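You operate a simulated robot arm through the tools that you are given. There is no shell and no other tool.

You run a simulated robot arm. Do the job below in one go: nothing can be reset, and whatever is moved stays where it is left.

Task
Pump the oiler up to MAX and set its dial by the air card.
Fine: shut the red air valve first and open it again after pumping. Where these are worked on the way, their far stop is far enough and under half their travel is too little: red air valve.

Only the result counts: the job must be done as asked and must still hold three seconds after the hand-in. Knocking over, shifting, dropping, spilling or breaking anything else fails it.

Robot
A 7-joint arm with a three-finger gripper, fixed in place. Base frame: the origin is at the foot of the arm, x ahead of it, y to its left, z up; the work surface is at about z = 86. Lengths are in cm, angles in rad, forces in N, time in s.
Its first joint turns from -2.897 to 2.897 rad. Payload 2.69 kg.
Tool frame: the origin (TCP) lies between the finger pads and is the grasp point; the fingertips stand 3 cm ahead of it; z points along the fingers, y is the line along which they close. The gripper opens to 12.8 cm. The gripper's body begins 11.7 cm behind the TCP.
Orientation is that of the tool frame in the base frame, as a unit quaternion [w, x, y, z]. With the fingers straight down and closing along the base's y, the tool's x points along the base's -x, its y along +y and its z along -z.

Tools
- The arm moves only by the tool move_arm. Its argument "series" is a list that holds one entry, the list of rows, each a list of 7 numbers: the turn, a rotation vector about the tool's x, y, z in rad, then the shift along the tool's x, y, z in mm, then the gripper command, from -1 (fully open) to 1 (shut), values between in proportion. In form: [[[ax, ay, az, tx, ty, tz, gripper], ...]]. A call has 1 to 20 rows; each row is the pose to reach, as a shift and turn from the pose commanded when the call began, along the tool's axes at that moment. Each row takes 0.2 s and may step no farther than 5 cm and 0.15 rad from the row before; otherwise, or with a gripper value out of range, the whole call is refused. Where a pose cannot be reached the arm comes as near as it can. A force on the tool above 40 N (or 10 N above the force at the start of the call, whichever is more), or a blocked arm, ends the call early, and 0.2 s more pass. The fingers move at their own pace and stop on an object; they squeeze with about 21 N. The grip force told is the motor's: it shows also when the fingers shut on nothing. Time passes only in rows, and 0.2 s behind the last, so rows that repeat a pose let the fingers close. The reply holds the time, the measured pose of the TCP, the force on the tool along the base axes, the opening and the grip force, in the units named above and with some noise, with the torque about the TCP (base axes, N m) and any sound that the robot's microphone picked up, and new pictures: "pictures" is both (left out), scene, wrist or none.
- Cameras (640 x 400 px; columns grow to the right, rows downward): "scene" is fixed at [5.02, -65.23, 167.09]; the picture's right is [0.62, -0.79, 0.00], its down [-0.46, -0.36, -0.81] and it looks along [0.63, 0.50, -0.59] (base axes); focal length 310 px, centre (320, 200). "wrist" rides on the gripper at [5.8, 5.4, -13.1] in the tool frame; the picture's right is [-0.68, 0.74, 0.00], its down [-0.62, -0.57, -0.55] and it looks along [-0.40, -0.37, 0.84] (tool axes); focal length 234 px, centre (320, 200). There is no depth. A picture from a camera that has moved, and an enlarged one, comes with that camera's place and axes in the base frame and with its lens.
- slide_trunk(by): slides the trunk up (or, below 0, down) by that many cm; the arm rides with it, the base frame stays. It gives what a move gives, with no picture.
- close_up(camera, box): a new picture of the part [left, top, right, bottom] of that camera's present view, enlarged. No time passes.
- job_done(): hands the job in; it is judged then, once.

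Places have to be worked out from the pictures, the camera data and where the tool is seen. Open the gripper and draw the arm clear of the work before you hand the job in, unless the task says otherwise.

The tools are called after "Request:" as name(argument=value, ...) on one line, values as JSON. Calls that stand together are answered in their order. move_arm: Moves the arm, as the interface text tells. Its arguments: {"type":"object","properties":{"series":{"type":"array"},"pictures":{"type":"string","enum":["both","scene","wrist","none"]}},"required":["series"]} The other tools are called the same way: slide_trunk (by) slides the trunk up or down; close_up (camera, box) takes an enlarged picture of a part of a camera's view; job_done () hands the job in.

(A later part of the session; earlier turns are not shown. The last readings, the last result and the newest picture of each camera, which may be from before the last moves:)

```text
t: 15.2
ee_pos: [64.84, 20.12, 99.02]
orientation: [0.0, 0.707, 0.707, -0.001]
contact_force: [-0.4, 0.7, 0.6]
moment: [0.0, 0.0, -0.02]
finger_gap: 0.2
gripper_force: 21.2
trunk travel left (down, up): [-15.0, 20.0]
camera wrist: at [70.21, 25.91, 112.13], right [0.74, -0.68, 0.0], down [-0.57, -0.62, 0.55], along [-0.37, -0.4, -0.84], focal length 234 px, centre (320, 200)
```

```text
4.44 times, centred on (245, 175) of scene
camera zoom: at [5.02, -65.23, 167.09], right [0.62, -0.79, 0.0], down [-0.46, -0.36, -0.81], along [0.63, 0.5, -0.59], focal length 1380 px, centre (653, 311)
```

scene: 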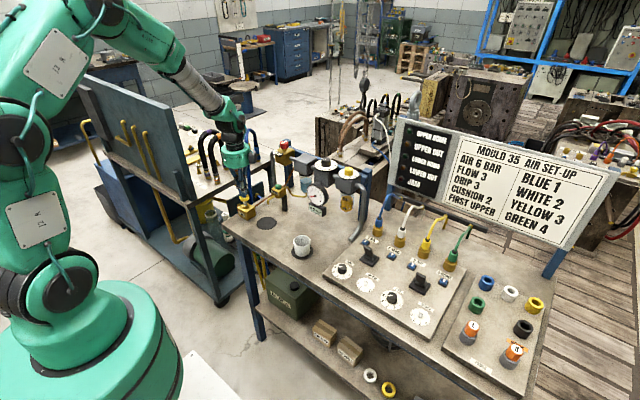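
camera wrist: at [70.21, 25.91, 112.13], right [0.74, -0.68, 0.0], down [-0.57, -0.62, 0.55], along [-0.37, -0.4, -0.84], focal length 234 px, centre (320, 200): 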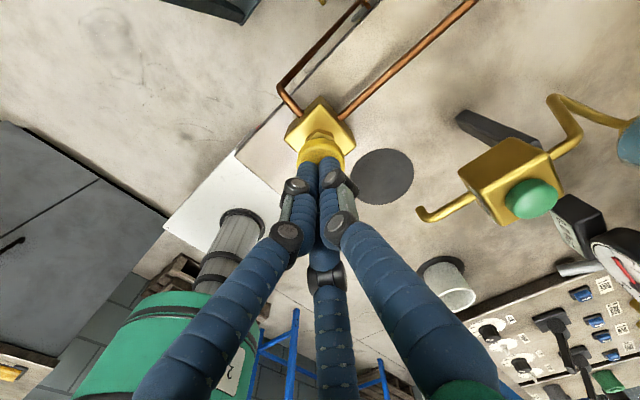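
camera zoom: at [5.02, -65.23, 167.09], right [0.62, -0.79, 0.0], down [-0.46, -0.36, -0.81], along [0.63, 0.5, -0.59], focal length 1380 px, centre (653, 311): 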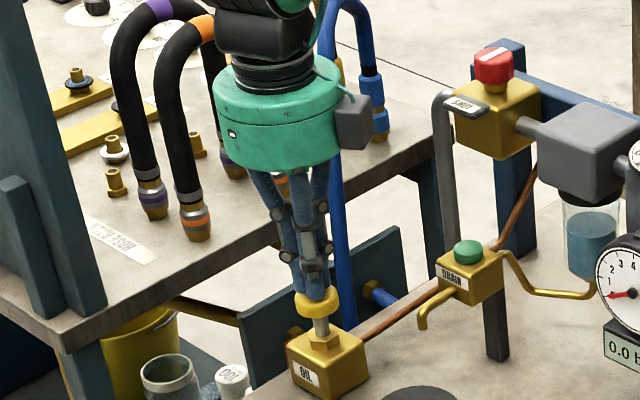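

Fingertips sit right above the plunger knob. I press in small steps and then check the oil level.

Request:
move_arm(series=[[[0, 0, 0, 0, 0, 4, 1], [0, 0, 0, 0, 0, 8, 1], [0, 0, 0, 0, 0, 12, 1], [0, 0, 0, 0, 0, 16, 1], [0, 0, 0, 0, 0, 20, 1]]])

Request:
close_up(camera="scene", box=[205, 130, 285, 220])

Request:
close_up(camera="scene", box=[325, 180, 370, 220])

```text
t: 16.4
ee_pos: [64.83, 20.09, 97.23]
orientation: [0.0, 0.707, 0.707, 0.001]
contact_force: [1.1, -2.6, 7.8]
moment: [-0.04, -0.05, -0.02]
finger_gap: 0.59
gripper_force: 31.8
trunk travel left (down, up): [-15.0, 20.0]
camera wrist: at [70.2, 26.0, 110.25], right [0.74, -0.68, 0.0], down [-0.57, -0.62, 0.55], along [-0.37, -0.4, -0.84], focal length 234 px, centre (320, 200)
```

scene: 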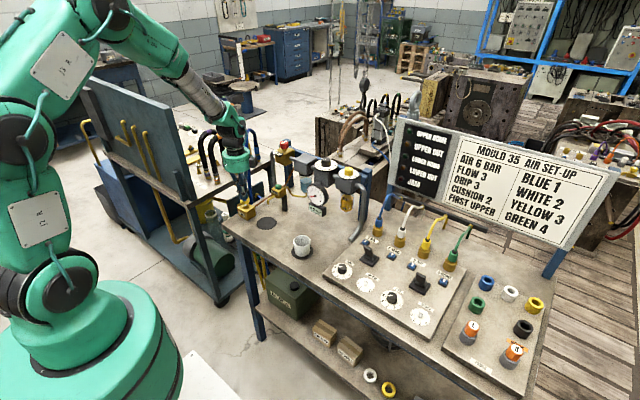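
wrist: 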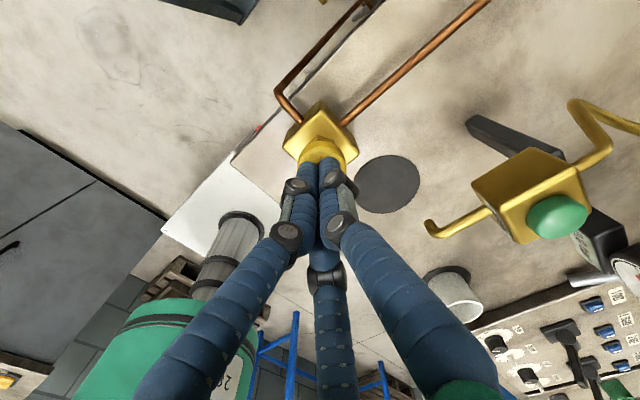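

```text
4.44 times, centred on (245, 175) of scene
camera zoom: at [5.02, -65.23, 167.09], right [0.62, -0.79, 0.0], down [-0.46, -0.36, -0.81], along [0.63, 0.5, -0.59], focal length 1380 px, centre (653, 311)
```

zoom: 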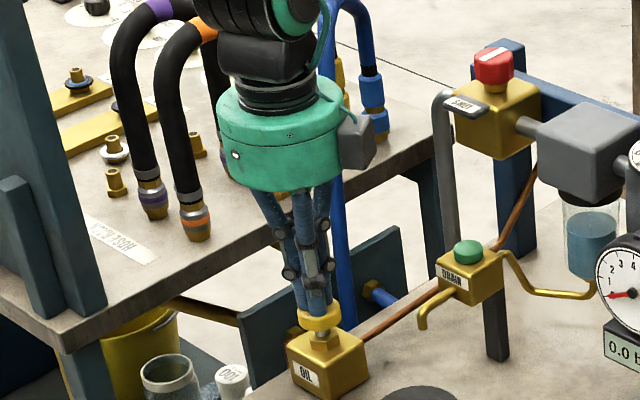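

```text
10.00 times, centred on (348, 200) of scene
camera zoom: at [5.02, -65.23, 167.09], right [0.62, -0.79, 0.0], down [-0.46, -0.36, -0.81], along [0.63, 0.5, -0.59], focal length 3104 px, centre (45, 200)
```

zoom: 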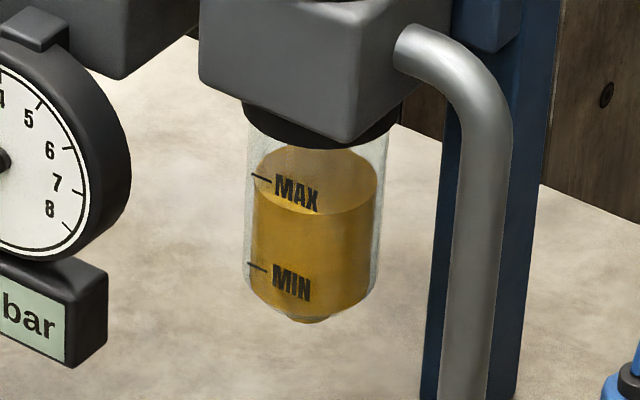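

The level rose about 0.15 of the MIN–MAX span. I press a bit further to find the bottom of the stroke and watch the level.

Request:
move_arm(series=[[[0, 0, 0, 0, 0, 2, 1], [0, 0, 0, 0, 0, 4, 1], [0, 0, 0, 0, 0, 4, 1]]], pictures="none")

Request:
close_up(camera="scene", box=[205, 130, 285, 220])

Request:
close_up(camera="scene", box=[325, 180, 370, 220])

```text
t: 17.2
ee_pos: [64.78, 20.26, 96.81]
orientation: [-0.001, 0.707, 0.707, 0.0]
contact_force: [2.1, -3.1, 8.8]
moment: [-0.08, -0.07, 0.02]
finger_gap: 0.61
gripper_force: 31.1
trunk travel left (down, up): [-15.0, 20.0]
```

```text
4.44 times, centred on (245, 175) of scene
camera zoom: at [5.02, -65.23, 167.09], right [0.62, -0.79, 0.0], down [-0.46, -0.36, -0.81], along [0.63, 0.5, -0.59], focal length 1380 px, centre (653, 311)
```

zoom: 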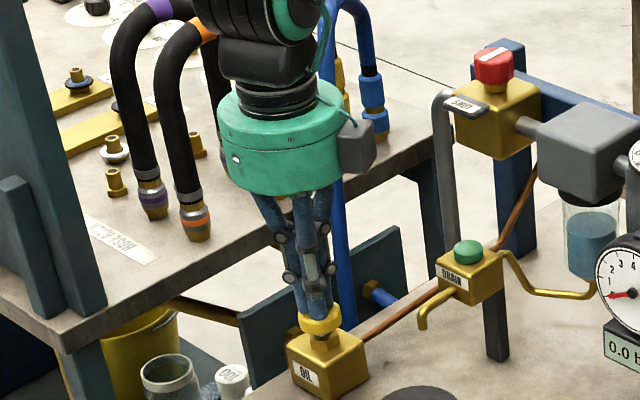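

```text
10.00 times, centred on (348, 200) of scene
camera zoom: at [5.02, -65.23, 167.09], right [0.62, -0.79, 0.0], down [-0.46, -0.36, -0.81], along [0.63, 0.5, -0.59], focal length 3104 px, centre (45, 200)
```

zoom: 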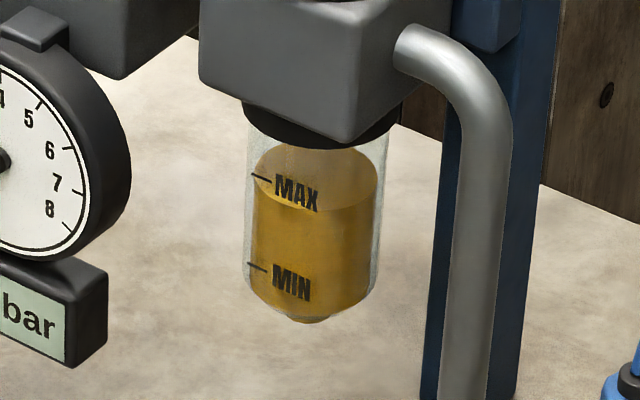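

The level follows the stroke. I let the plunger return and check that the level holds.

Request:
move_arm(series=[[[0, 0, 0, 0, 0, -10, 1], [0, 0, 0, 0, 0, -22, 1], [0, 0, 0, 0, 0, -26, 1], [0, 0, 0, 0, 0, -26, 1]]], pictures="none")

Request:
close_up(camera="scene", box=[205, 130, 285, 220])

Request:
close_up(camera="scene", box=[325, 180, 370, 220])

```text
t: 18.2
ee_pos: [64.69, 20.14, 99.38]
orientation: [0.001, 0.707, 0.707, 0.0]
contact_force: [-0.6, -0.7, -0.4]
moment: [-0.02, 0.0, 0.02]
finger_gap: 0.21
gripper_force: 31.2
trunk travel left (down, up): [-15.0, 20.0]
```

```text
4.44 times, centred on (245, 175) of scene
camera zoom: at [5.02, -65.23, 167.09], right [0.62, -0.79, 0.0], down [-0.46, -0.36, -0.81], along [0.63, 0.5, -0.59], focal length 1380 px, centre (653, 311)
```

zoom: 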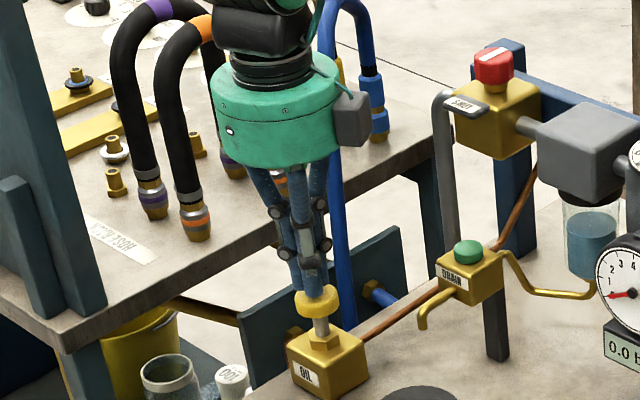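

```text
10.00 times, centred on (348, 200) of scene
camera zoom: at [5.02, -65.23, 167.09], right [0.62, -0.79, 0.0], down [-0.46, -0.36, -0.81], along [0.63, 0.5, -0.59], focal length 3104 px, centre (45, 200)
```

zoom: 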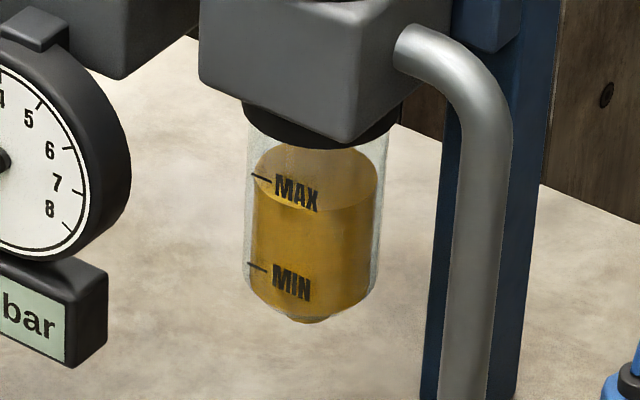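

The level held and the plunger returned. Second stroke, same depth.

Request:
move_arm(series=[[[0, 0, 0, 0, 0, 5, 1], [0, 0, 0, 0, 0, 10, 1], [0, 0, 0, 0, 0, 15, 1], [0, 0, 0, 0, 0, 20, 1], [0, 0, 0, 0, 0, 26, 1], [0, 0, 0, 0, 0, 26, 1]]], pictures="none")

Request:
close_up(camera="scene", box=[325, 180, 370, 220])

Request:
close_up(camera="scene", box=[205, 130, 285, 220])

```text
t: 19.6
ee_pos: [64.77, 20.23, 96.87]
orientation: [0.0, 0.707, 0.707, 0.001]
contact_force: [1.1, -3.5, 9.3]
moment: [-0.08, -0.08, -0.02]
finger_gap: 0.58
gripper_force: 31.4
trunk travel left (down, up): [-15.0, 20.0]
```

```text
10.00 times, centred on (348, 200) of scene
camera zoom: at [5.02, -65.23, 167.09], right [0.62, -0.79, 0.0], down [-0.46, -0.36, -0.81], along [0.63, 0.5, -0.59], focal length 3104 px, centre (45, 200)
```

zoom: 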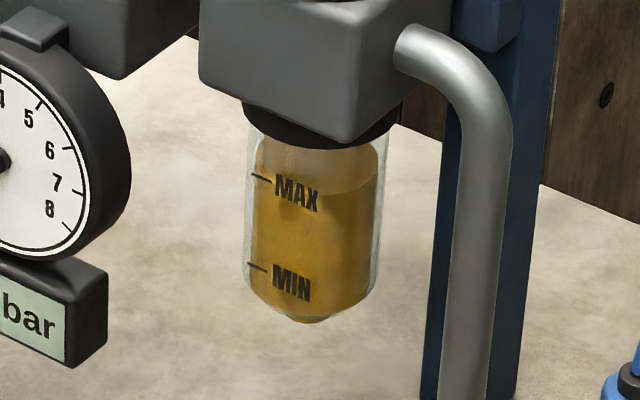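

```text
4.44 times, centred on (245, 175) of scene
camera zoom: at [5.02, -65.23, 167.09], right [0.62, -0.79, 0.0], down [-0.46, -0.36, -0.81], along [0.63, 0.5, -0.59], focal length 1380 px, centre (653, 311)
```

zoom: 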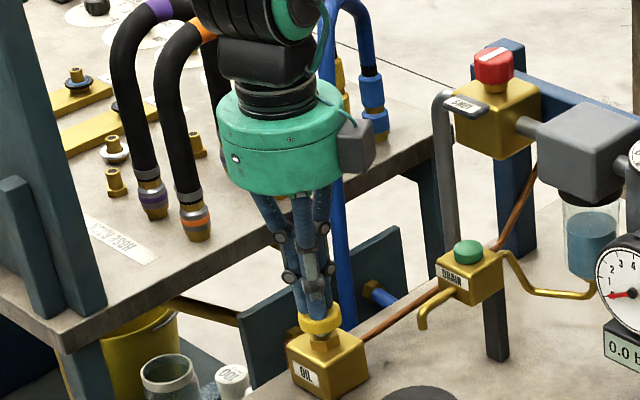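

The level now seems at or near MAX; I zoom in tightly before deciding on more.

Request:
close_up(camera="scene", box=[338, 190, 368, 216])

Request:
close_up(camera="scene", box=[345, 192, 362, 204])

```text
15.38 times, centred on (353, 203) of scene
camera zoom: at [5.02, -65.23, 167.09], right [0.62, -0.79, 0.0], down [-0.46, -0.36, -0.81], along [0.63, 0.5, -0.59], focal length 4776 px, centre (-188, 154)
```

zoom: 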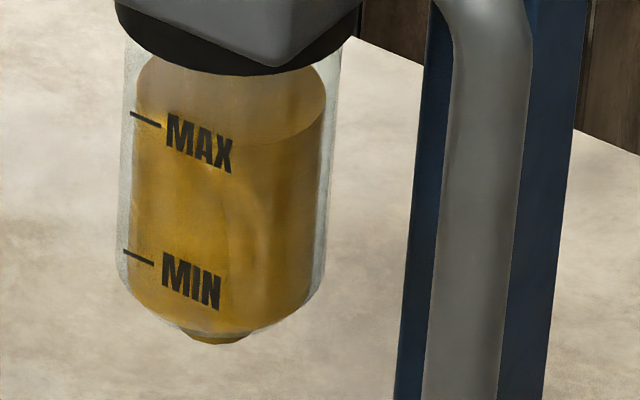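

```text
16.00 times, centred on (354, 198) of scene
camera zoom: at [5.02, -65.23, 167.09], right [0.62, -0.79, 0.0], down [-0.46, -0.36, -0.81], along [0.63, 0.5, -0.59], focal length 4967 px, centre (-216, 232)
```

zoom: 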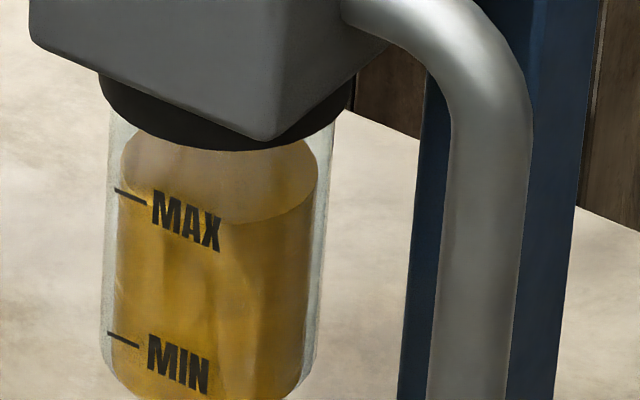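

By my estimate the level is ~0.3 cm short of MAX, about 0.4 of a stroke. I release, then press only part of a stroke and re-check.

Request:
move_arm(series=[[[0, 0, 0, 0, 0, -10, 1], [0, 0, 0, 0, 0, -22, 1], [0, 0, 0, 0, 0, -26, 1], [0, 0, 0, 0, 0, -26, 1], [0, 0, 0, 0, 0, -26, 1]]], pictures="none")

Request:
close_up(camera="scene", box=[338, 190, 368, 216])

```text
t: 20.8
ee_pos: [64.77, 20.27, 99.6]
orientation: [-0.001, 0.707, 0.707, 0.0]
contact_force: [0.0, 0.1, 0.0]
moment: [-0.03, -0.02, -0.02]
finger_gap: 0.2
gripper_force: 31.8
trunk travel left (down, up): [-15.0, 20.0]
```

```text
15.38 times, centred on (353, 203) of scene
camera zoom: at [5.02, -65.23, 167.09], right [0.62, -0.79, 0.0], down [-0.46, -0.36, -0.81], along [0.63, 0.5, -0.59], focal length 4776 px, centre (-188, 154)
```

zoom: 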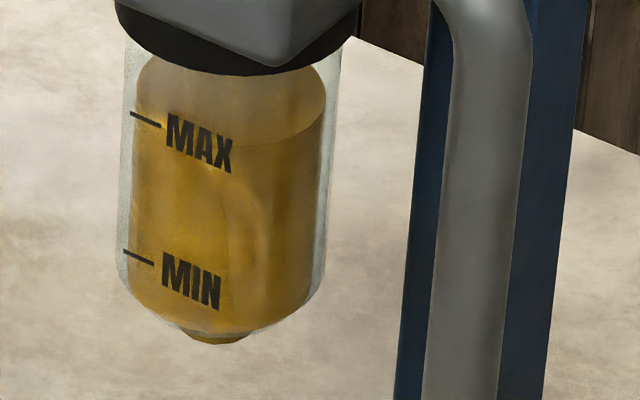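

Level holds. Partial press of about 1.3 cm from here (≈0.7 cm of stroke).

Request:
move_arm(series=[[[0, 0, 0, 0, 0, 5, 1], [0, 0, 0, 0, 0, 9, 1], [0, 0, 0, 0, 0, 12, 1], [0, 0, 0, 0, 0, 12, 1]]], pictures="none")

Request:
close_up(camera="scene", box=[338, 190, 368, 216])

Request:
close_up(camera="scene", box=[225, 180, 275, 225])

```text
t: 21.8
ee_pos: [64.91, 20.25, 98.33]
orientation: [0.0, 0.707, 0.707, 0.0]
contact_force: [1.7, 0.5, 3.1]
moment: [0.04, -0.01, 0.0]
finger_gap: 0.6
gripper_force: 30.9
trunk travel left (down, up): [-15.0, 20.0]
```

```text
15.38 times, centred on (353, 203) of scene
camera zoom: at [5.02, -65.23, 167.09], right [0.62, -0.79, 0.0], down [-0.46, -0.36, -0.81], along [0.63, 0.5, -0.59], focal length 4776 px, centre (-188, 154)
```

zoom: 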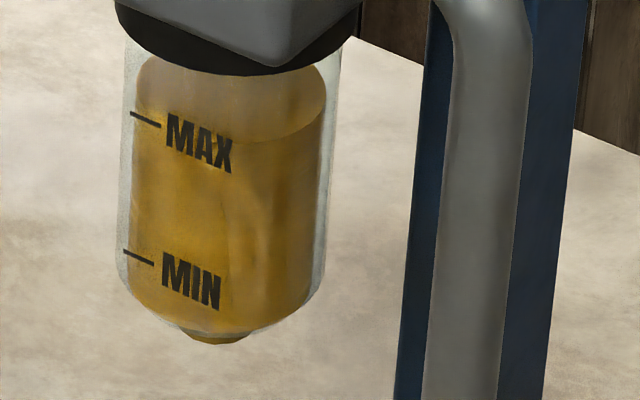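

```text
8.89 times, centred on (250, 202) of scene
camera zoom: at [5.02, -65.23, 167.09], right [0.62, -0.79, 0.0], down [-0.46, -0.36, -0.81], along [0.63, 0.5, -0.59], focal length 2760 px, centre (942, 178)
```

zoom: 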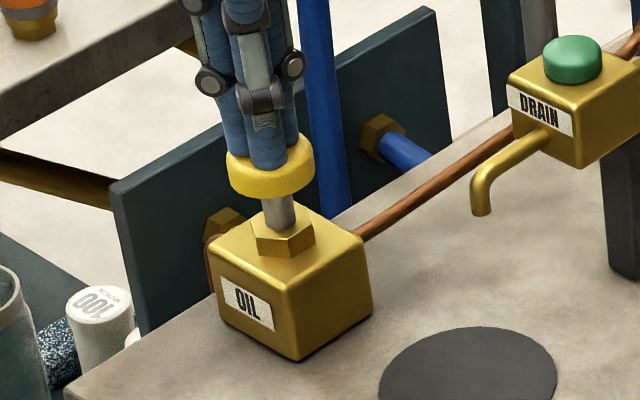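

Level rises progressively with the press. A further ~5 mm.

Request:
move_arm(series=[[[0, 0, 0, 0, 0, 3, 1], [0, 0, 0, 0, 0, 5, 1], [0, 0, 0, 0, 0, 5, 1]]], pictures="none")

Request:
close_up(camera="scene", box=[338, 190, 368, 216])

Request:
close_up(camera="scene", box=[341, 190, 361, 203])

```text
t: 22.6
ee_pos: [64.82, 20.23, 97.66]
orientation: [0.0, 0.707, 0.707, 0.0]
contact_force: [2.0, 0.6, 5.5]
moment: [0.04, -0.05, 0.01]
finger_gap: 0.62
gripper_force: 31.0
trunk travel left (down, up): [-15.0, 20.0]
```

```text
15.38 times, centred on (353, 203) of scene
camera zoom: at [5.02, -65.23, 167.09], right [0.62, -0.79, 0.0], down [-0.46, -0.36, -0.81], along [0.63, 0.5, -0.59], focal length 4776 px, centre (-188, 154)
```

zoom: 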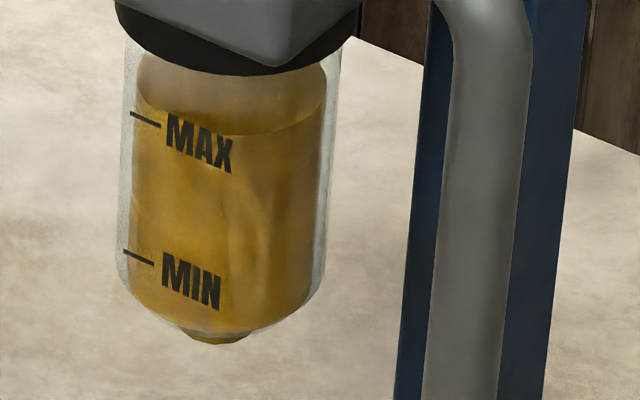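

```text
16.00 times, centred on (351, 196) of scene
camera zoom: at [5.02, -65.23, 167.09], right [0.62, -0.79, 0.0], down [-0.46, -0.36, -0.81], along [0.63, 0.5, -0.59], focal length 4967 px, centre (-176, 256)
```

zoom: 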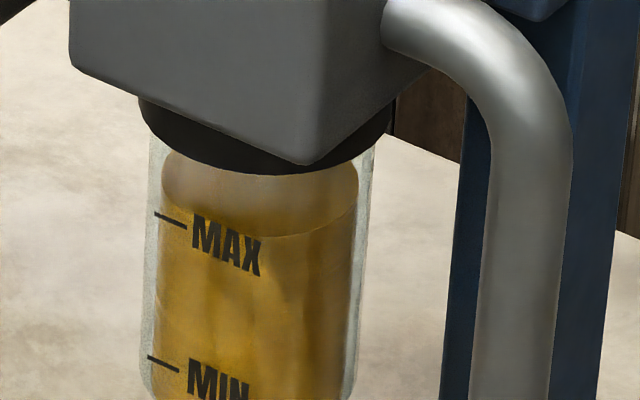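

The oil front edge now coincides with the MAX plane by my geometry. I release the plunger, rise, and return above the red valve with fingers half open.

Request:
move_arm(series=[[[0, 0, 0, 0, 0, -12, 1], [0, 0, 0, 0, 0, -40, 1], [0, 0, 0, 0, 0, -80, 1], [0, 0, 0, 0, 0, -120, 1], [0, 0, 0, 0, 0, -160, 1], [0, 0, 0, 0, 15, -205, -0.1], [0, 0, 0, 0, 30, -250, -0.1], [0, 0, 0, -10, 60, -285, -0.1], [0, 0, 0, -20, 100, -294, -0.1], [0, 0, 0, -28, 140, -294, -0.1], [0, 0, 0, -36, 175, -294, -0.1], [0, 0, 0, -42, 202, -294, -0.1], [0, 0, 0, -42, 202, -294, -0.1]]])

Request:
close_up(camera="scene", box=[338, 190, 368, 216])

Request:
close_up(camera="scene", box=[205, 130, 305, 220])

```text
t: 25.4
ee_pos: [85.02, 16.01, 127.03]
orientation: [0.0, 0.707, 0.707, -0.001]
contact_force: [-0.5, -0.3, 0.4]
moment: [0.01, 0.04, -0.02]
finger_gap: 7.03
gripper_force: 0.2
trunk travel left (down, up): [-15.0, 20.0]
camera wrist: at [90.41, 21.88, 140.04], right [0.74, -0.68, 0.0], down [-0.57, -0.62, 0.55], along [-0.37, -0.4, -0.84], focal length 234 px, centre (320, 200)
```

scene: 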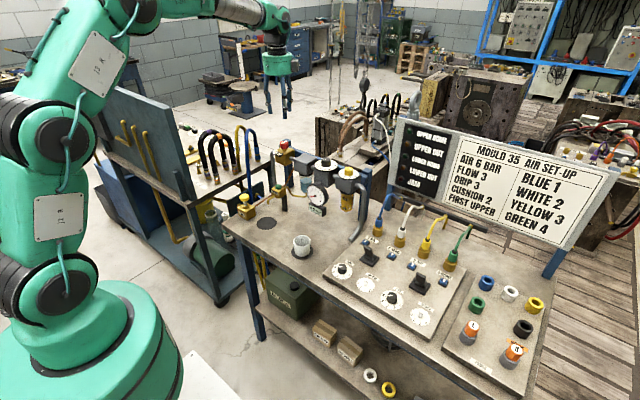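
wrist: 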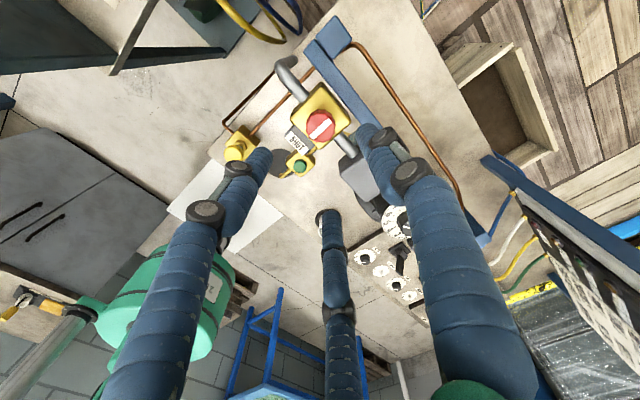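

```text
15.38 times, centred on (353, 203) of scene
camera zoom: at [5.02, -65.23, 167.09], right [0.62, -0.79, 0.0], down [-0.46, -0.36, -0.81], along [0.63, 0.5, -0.59], focal length 4776 px, centre (-188, 154)
```

zoom: 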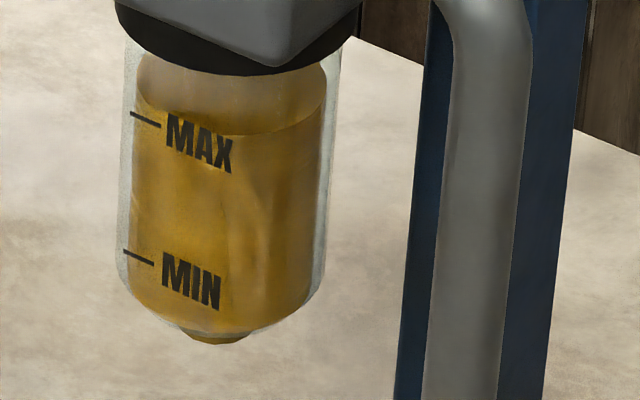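

```text
4.44 times, centred on (255, 175) of scene
camera zoom: at [5.02, -65.23, 167.09], right [0.62, -0.79, 0.0], down [-0.46, -0.36, -0.81], along [0.63, 0.5, -0.59], focal length 1380 px, centre (609, 311)
```

zoom: 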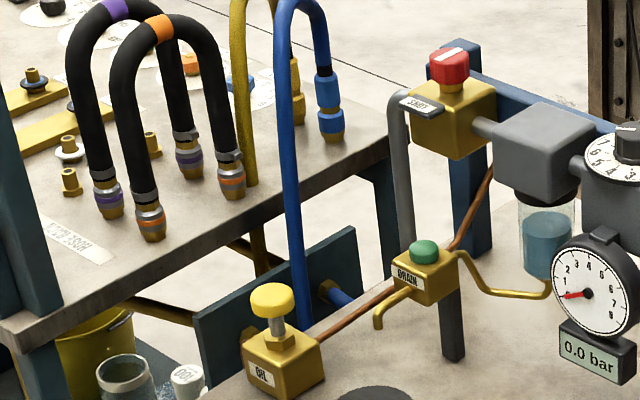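

The level holds and the plunger is back up. Before reopening the air I'll set the dial and check the level from a lower viewpoint: dial numbers run 0 at −y, 2 at −x, 4 at +y, pointer at 0, so 3 needs ~135° clockwise. I move above the oiler dial while turning the wrist back to −45°.

Request:
move_arm(series=[[[0, 0, -0.138, -18, 0, 0, -0.1], [0, 0, -0.276, -36, 0, 0, -0.1], [0, 0, -0.414, -54, 0, 0, -0.1], [0, 0, -0.552, -72, 0, 0, -0.1], [0, 0, -0.69, -90, 0, 0, -0.1], [0, 0, -0.828, -108, 0, 0, -0.1], [0, 0, -0.966, -126, 0, 0, -0.1], [0, 0, -1.104, -144, 0, 0, -0.1], [0, 0, -1.242, -162, 0, 0, -0.1], [0, 0, -1.38, -180, 0, 0, -0.1], [0, 0, -1.518, -198, 0, 0, -0.1], [0, 0, -1.656, -216, 0, 0, -0.1], [0, 0, -1.794, -234, 0, 0, -0.1], [0, 0, -1.932, -252, 0, 0, -0.1], [0, 0, -2.07, -270, 0, 0, -0.1], [0, 0, -2.208, -288, 0, 0, -0.1], [0, 0, -2.346, -307, 0, 0, -0.1], [0, 0, -2.346, -307, 0, 0, -0.1]]])

Request:
close_up(camera="wrist", box=[230, 80, 430, 240])

Request:
close_up(camera="scene", box=[310, 70, 400, 220])

```text
t: 29.2
ee_pos: [84.94, -14.84, 127.17]
orientation: [0.001, -0.379, 0.925, 0.001]
contact_force: [1.0, -0.5, -0.5]
moment: [0.01, 0.0, 0.01]
finger_gap: 7.02
gripper_force: 0.0
trunk travel left (down, up): [-15.0, 20.0]
camera wrist: at [77.07, -15.12, 140.12], right [-0.03, 1.0, 0.0], down [0.84, 0.03, 0.55], along [0.55, 0.02, -0.84], focal length 234 px, centre (320, 200)
```

scene: 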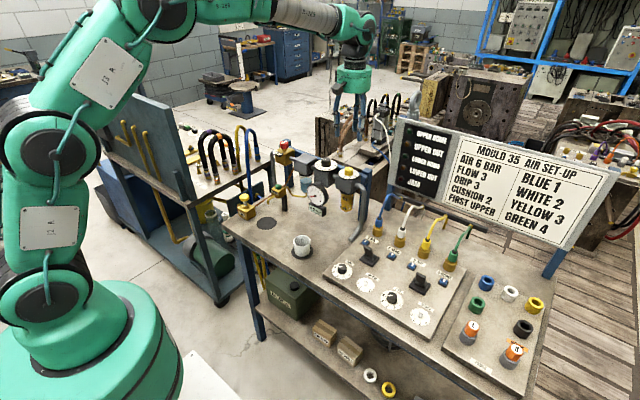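
wrist: 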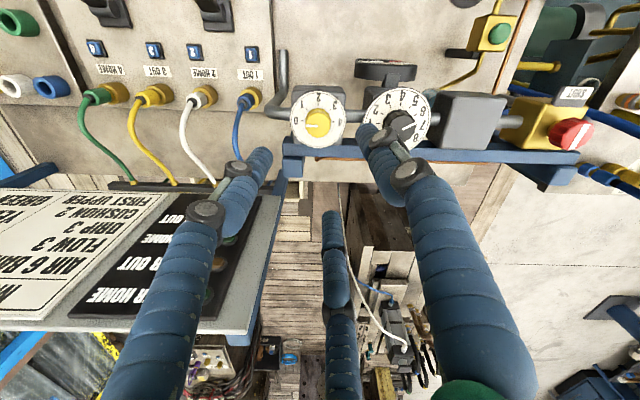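

```text
2.50 times, centred on (330, 160) of wrist
camera zoom: at [77.07, -15.12, 140.12], right [-0.03, 1.0, 0.0], down [0.84, 0.03, 0.55], along [0.55, 0.02, -0.84], focal length 585 px, centre (295, 300)
```

zoom: 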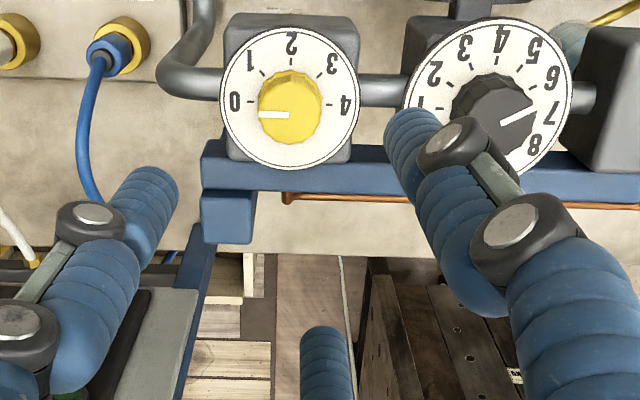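

```text
2.67 times, centred on (355, 145) of scene
camera zoom: at [5.02, -65.23, 167.09], right [0.62, -0.79, 0.0], down [-0.46, -0.36, -0.81], along [0.63, 0.5, -0.59], focal length 828 px, centre (227, 347)
```

zoom: 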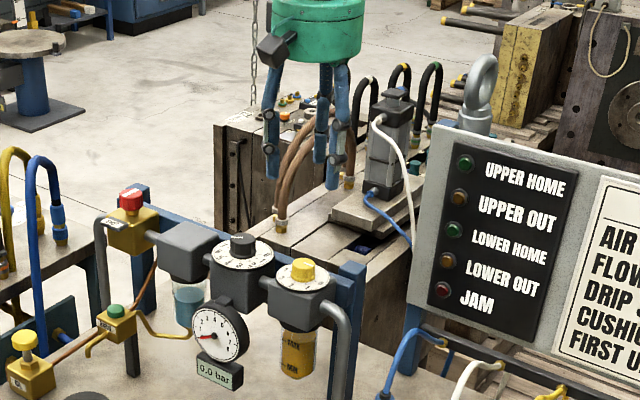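

Clear view: pointer at 0, knob centre near (85.3, −15.0). I correct and lower to just above the knob.

Request:
move_arm(series=[[[0, 0, 0, -1.3, -3.8, 30, -0.1], [0, 0, 0, -1.3, -3.8, 60, -0.1], [0, 0, 0, -1.3, -3.8, 90, -0.1], [0, 0, 0, -1.3, -3.8, 112, -0.1], [0, 0, 0, -1.3, -3.8, 112, -0.1]]])

Request:
close_up(camera="wrist", box=[230, 80, 430, 240])

Request:
close_up(camera="scene", box=[315, 140, 375, 190])

```text
t: 30.4
ee_pos: [85.31, -15.01, 115.71]
orientation: [0.0, -0.378, 0.926, 0.0]
contact_force: [-0.1, 0.2, -0.2]
moment: [0.03, -0.01, 0.01]
finger_gap: 7.04
gripper_force: 0.0
trunk travel left (down, up): [-15.0, 20.0]
camera wrist: at [77.34, -15.18, 128.9], right [-0.03, 1.0, 0.0], down [0.84, 0.03, 0.55], along [0.55, 0.02, -0.84], focal length 234 px, centre (320, 200)
```

scene: 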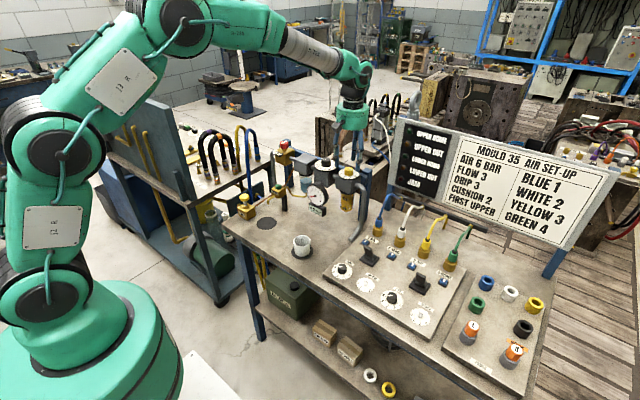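
wrist: 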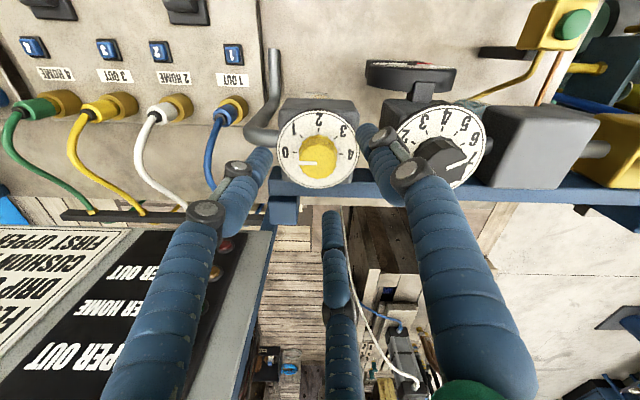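

```text
2.50 times, centred on (330, 160) of wrist
camera zoom: at [77.34, -15.18, 128.9], right [-0.03, 1.0, 0.0], down [0.84, 0.03, 0.55], along [0.55, 0.02, -0.84], focal length 585 px, centre (295, 300)
```

zoom: 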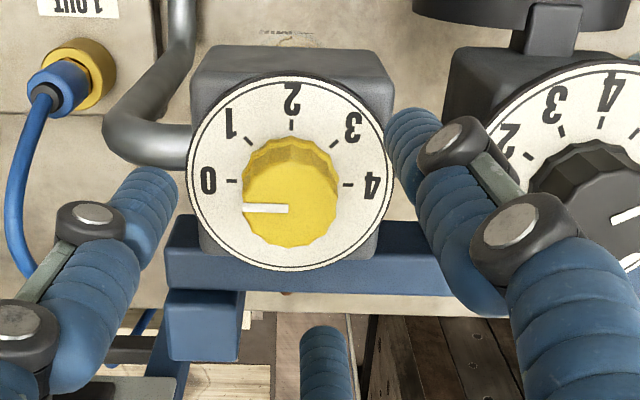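

```text
8.00 times, centred on (345, 165) of scene
camera zoom: at [5.02, -65.23, 167.09], right [0.62, -0.79, 0.0], down [-0.46, -0.36, -0.81], along [0.63, 0.5, -0.59], focal length 2484 px, centre (120, 480)
```

zoom: 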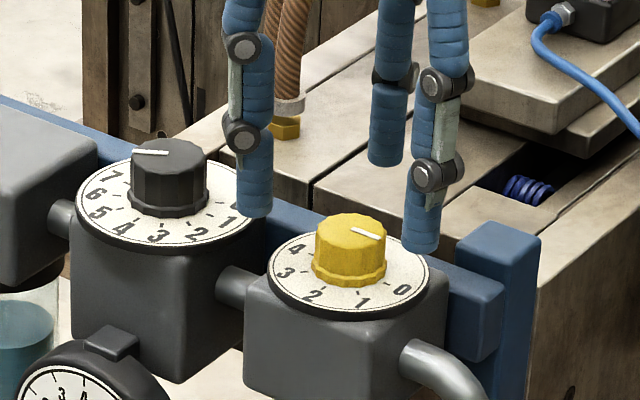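

Alignment is good to ~1.5 mm; the knob spans about z 108–111. I narrow the fingers, lower tips to z≈109, then close.

Request:
move_arm(series=[[[0, 0, 0, 0, -1.6, 0, 0.2], [0, 0, 0, 0, -1.6, 12, 0.2], [0, 0, 0, 0, -1.6, 25, 0.2], [0, 0, 0, 0, -1.6, 37, 0.2], [0, 0, 0, 0, -1.6, 37, 0.2], [0, 0, 0, 0, -1.6, 37, 0.6], [0, 0, 0, 0, -1.6, 37, 1], [0, 0, 0, 0, -1.6, 37, 1]]])

Request:
close_up(camera="wrist", box=[230, 80, 430, 240])

Request:
close_up(camera="scene", box=[315, 140, 375, 190])

```text
t: 31.7
ee_pos: [85.49, -14.86, 112.91]
orientation: [0.003, -0.379, 0.926, -0.001]
contact_force: [-12.8, 11.9, 16.2]
moment: [0.57, 0.8, 0.14]
finger_gap: 3.66
gripper_force: 8.2
trunk travel left (down, up): [-15.0, 20.0]
stopped in row 6: the force on the tool passed its limit at 46 N (the readings are from after the stop); the commanded pose is now the measured one
camera wrist: at [77.43, -15.28, 125.91], right [-0.03, 1.0, 0.0], down [0.83, 0.03, 0.55], along [0.55, 0.02, -0.83], focal length 234 px, centre (320, 200)
```

scene: 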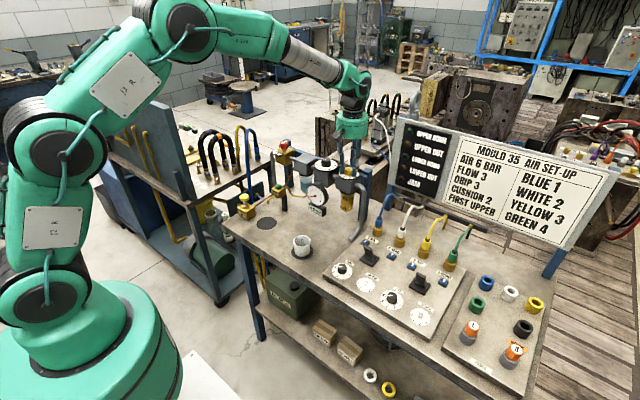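
wrist: 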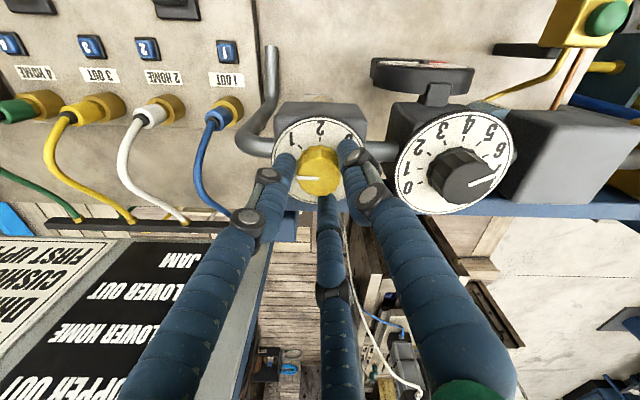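

```text
2.50 times, centred on (330, 160) of wrist
camera zoom: at [77.43, -15.28, 125.91], right [-0.03, 1.0, 0.0], down [0.83, 0.03, 0.55], along [0.55, 0.02, -0.83], focal length 585 px, centre (295, 300)
```

zoom: 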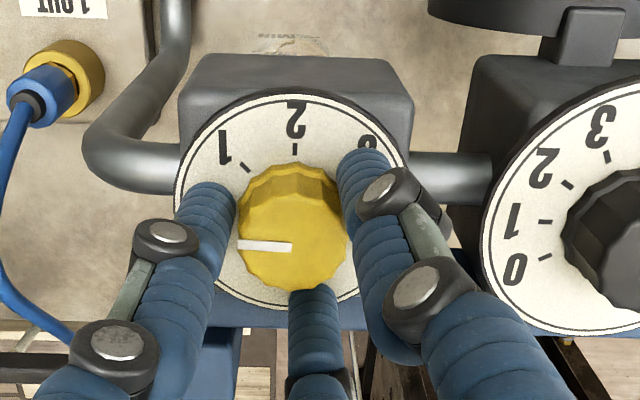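

```text
8.00 times, centred on (345, 165) of scene
camera zoom: at [5.02, -65.23, 167.09], right [0.62, -0.79, 0.0], down [-0.46, -0.36, -0.81], along [0.63, 0.5, -0.59], focal length 2484 px, centre (120, 480)
```

zoom: 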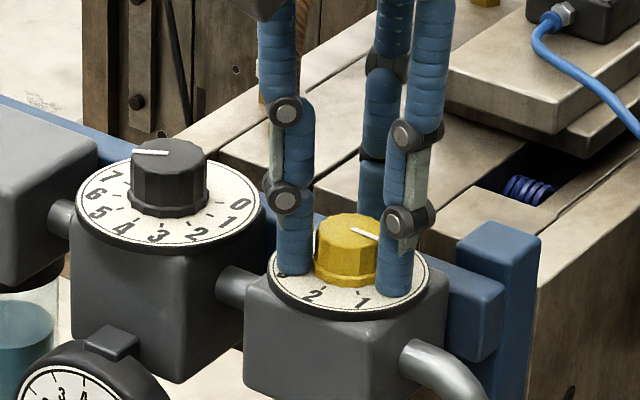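

The fingertips touched the dial plate (upward force), so its face is at about z 109.9. I raise 6 mm with the fingers slightly open, then regrip.

Request:
move_arm(series=[[[0, 0, 0, 0, 0, -3, 0.2], [0, 0, 0, 0, 0, -6, 0.2], [0, 0, 0, 0, 0, -6, 0.2]]])

Request:
close_up(camera="wrist", box=[230, 80, 430, 240])

Request:
close_up(camera="scene", box=[315, 140, 375, 190])

```text
t: 32.5
ee_pos: [85.7, -15.13, 113.37]
orientation: [0.002, -0.378, 0.926, -0.001]
contact_force: [-0.1, 0.1, 0.1]
moment: [0.01, -0.03, 0.02]
finger_gap: 5.11
gripper_force: 0.1
trunk travel left (down, up): [-15.0, 20.0]
camera wrist: at [77.56, -15.45, 126.29], right [-0.03, 1.0, 0.0], down [0.83, 0.03, 0.55], along [0.55, 0.02, -0.83], focal length 234 px, centre (320, 200)
```

scene: 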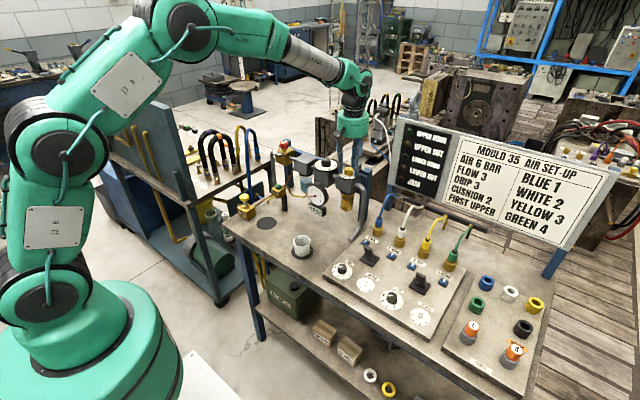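
wrist: 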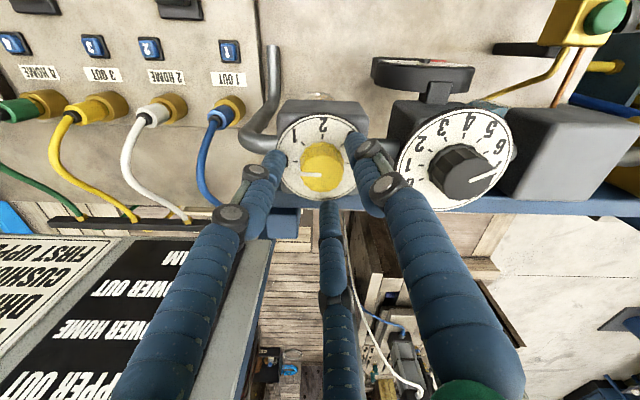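

```text
2.50 times, centred on (330, 160) of wrist
camera zoom: at [77.56, -15.45, 126.29], right [-0.03, 1.0, 0.0], down [0.83, 0.03, 0.55], along [0.55, 0.02, -0.83], focal length 585 px, centre (295, 300)
```

zoom: 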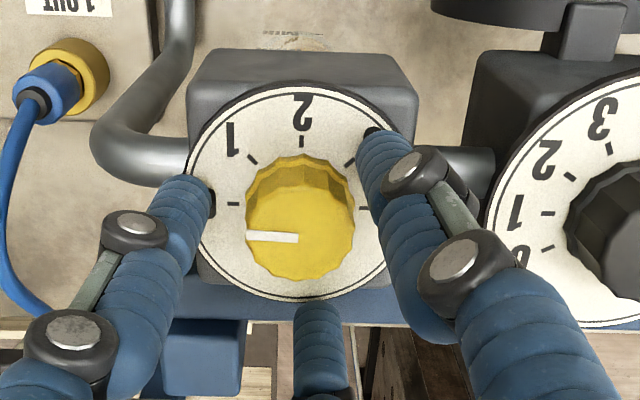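

```text
8.00 times, centred on (345, 165) of scene
camera zoom: at [5.02, -65.23, 167.09], right [0.62, -0.79, 0.0], down [-0.46, -0.36, -0.81], along [0.63, 0.5, -0.59], focal length 2484 px, centre (120, 480)
```

zoom: 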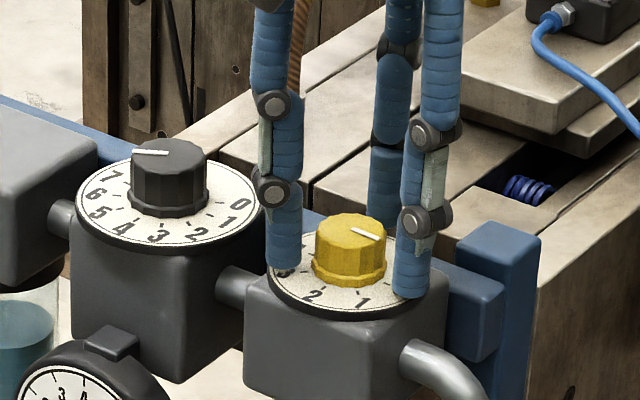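

TCP axis is within ~2 mm of the knob axis. I lower 2 mm, nudge, and close gently.

Request:
move_arm(series=[[[0, 0, 0, -1, 1, 2, 0.2], [0, 0, 0, -1, 1, 2, 0.4], [0, 0, 0, -1, 1, 2, 0.55], [0, 0, 0, -1, 1, 2, 0.7], [0, 0, 0, -1, 1, 2, 1], [0, 0, 0, -1, 1, 2, 1]]])

Request:
close_up(camera="wrist", box=[230, 80, 430, 240])

```text
t: 33.9
ee_pos: [85.44, -14.75, 113.07]
orientation: [0.002, -0.378, 0.926, -0.001]
contact_force: [-11.0, 8.9, -1.2]
moment: [0.28, 0.37, -0.09]
finger_gap: 3.53
gripper_force: 45.1
trunk travel left (down, up): [-15.0, 20.0]
camera wrist: at [77.49, -15.22, 126.08], right [-0.03, 1.0, 0.0], down [0.83, 0.03, 0.55], along [0.55, 0.02, -0.83], focal length 234 px, centre (320, 200)
```

scene: 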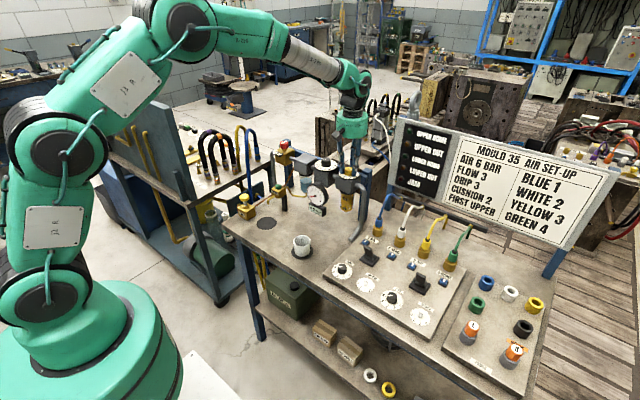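
wrist: 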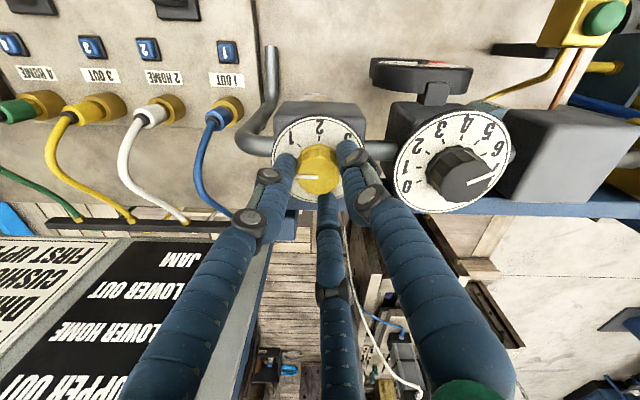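

```text
2.50 times, centred on (330, 160) of wrist
camera zoom: at [77.49, -15.22, 126.08], right [-0.03, 1.0, 0.0], down [0.83, 0.03, 0.55], along [0.55, 0.02, -0.83], focal length 585 px, centre (295, 300)
```

zoom: 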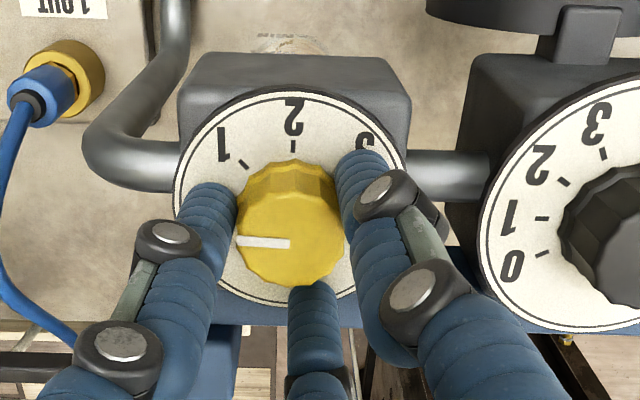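

Gripped (gap 3.53, grip 45 N). I recentre 2 mm and turn clockwise in a first portion of ~1.0 rad.

Request:
move_arm(series=[[[0, 0, 0, 0, 2, 0, 1], [0, 0, 0.13, 0, 2, 0, 1], [0, 0, 0.26, 0, 2, 0, 1], [0, 0, 0.39, 0, 2, 0, 1], [0, 0, 0.52, 0, 2, 0, 1], [0, 0, 0.65, 0, 2, 0, 1], [0, 0, 0.78, 0, 2, 0, 1], [0, 0, 0.91, 0, 2, 0, 1], [0, 0, 1.04, 0, 2, 0, 1]]])

Request:
close_up(camera="wrist", box=[230, 80, 430, 240])

Request:
close_up(camera="scene", box=[315, 140, 375, 190])

```text
t: 35.6
ee_pos: [85.17, -15.16, 113.02]
orientation: [0.001, 0.023, 1.0, 0.0]
contact_force: [-13.3, -4.4, 7.5]
moment: [-0.56, 0.65, 0.0]
finger_gap: 3.23
gripper_force: 44.9
trunk travel left (down, up): [-15.0, 20.0]
stopped in row 8: the force on the tool passed its limit at 41 N (the readings are from after the stop); the commanded pose is now the measured one
camera wrist: at [79.53, -9.53, 126.12], right [0.71, 0.7, 0.0], down [0.59, -0.59, 0.55], along [0.39, -0.39, -0.84], focal length 234 px, centre (320, 200)
```

scene: 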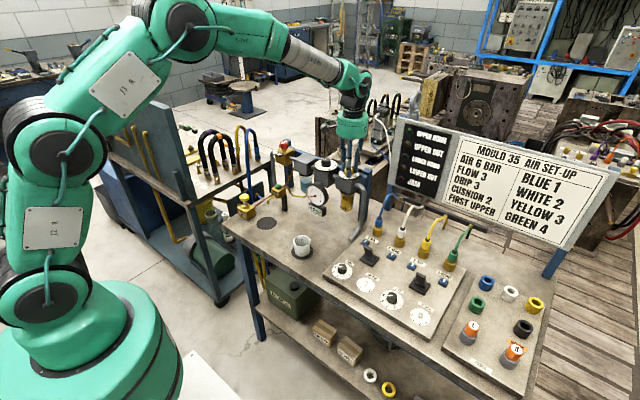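
wrist: 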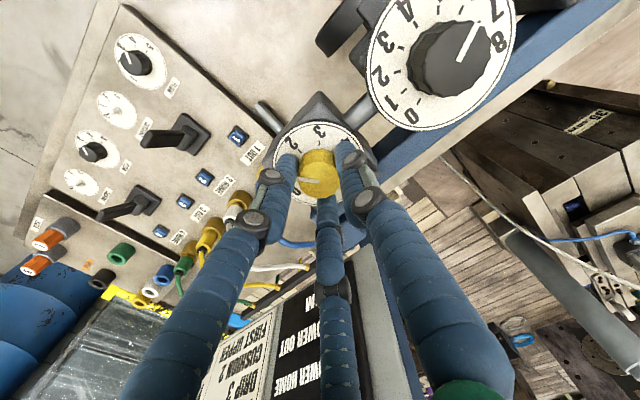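

```text
2.50 times, centred on (330, 160) of wrist
camera zoom: at [79.53, -9.53, 126.12], right [0.71, 0.7, 0.0], down [0.59, -0.59, 0.55], along [0.39, -0.39, -0.84], focal length 585 px, centre (295, 300)
```

zoom: 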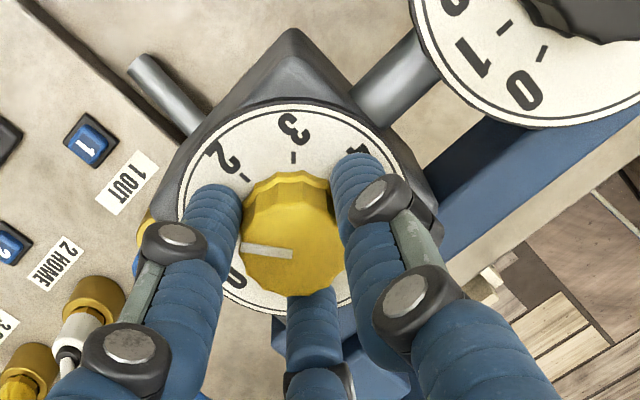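

```text
8.00 times, centred on (345, 165) of scene
camera zoom: at [5.02, -65.23, 167.09], right [0.62, -0.79, 0.0], down [-0.46, -0.36, -0.81], along [0.63, 0.5, -0.59], focal length 2484 px, centre (120, 480)
```

zoom: 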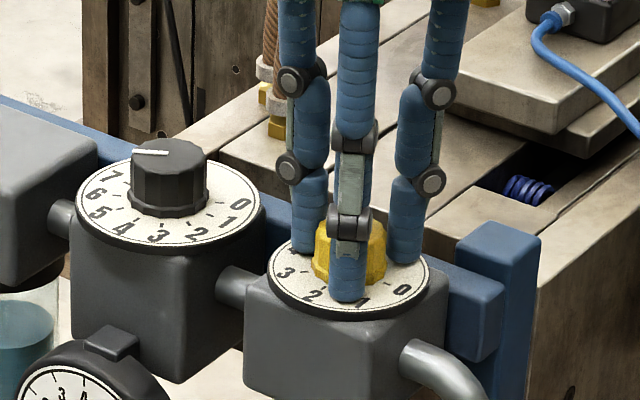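

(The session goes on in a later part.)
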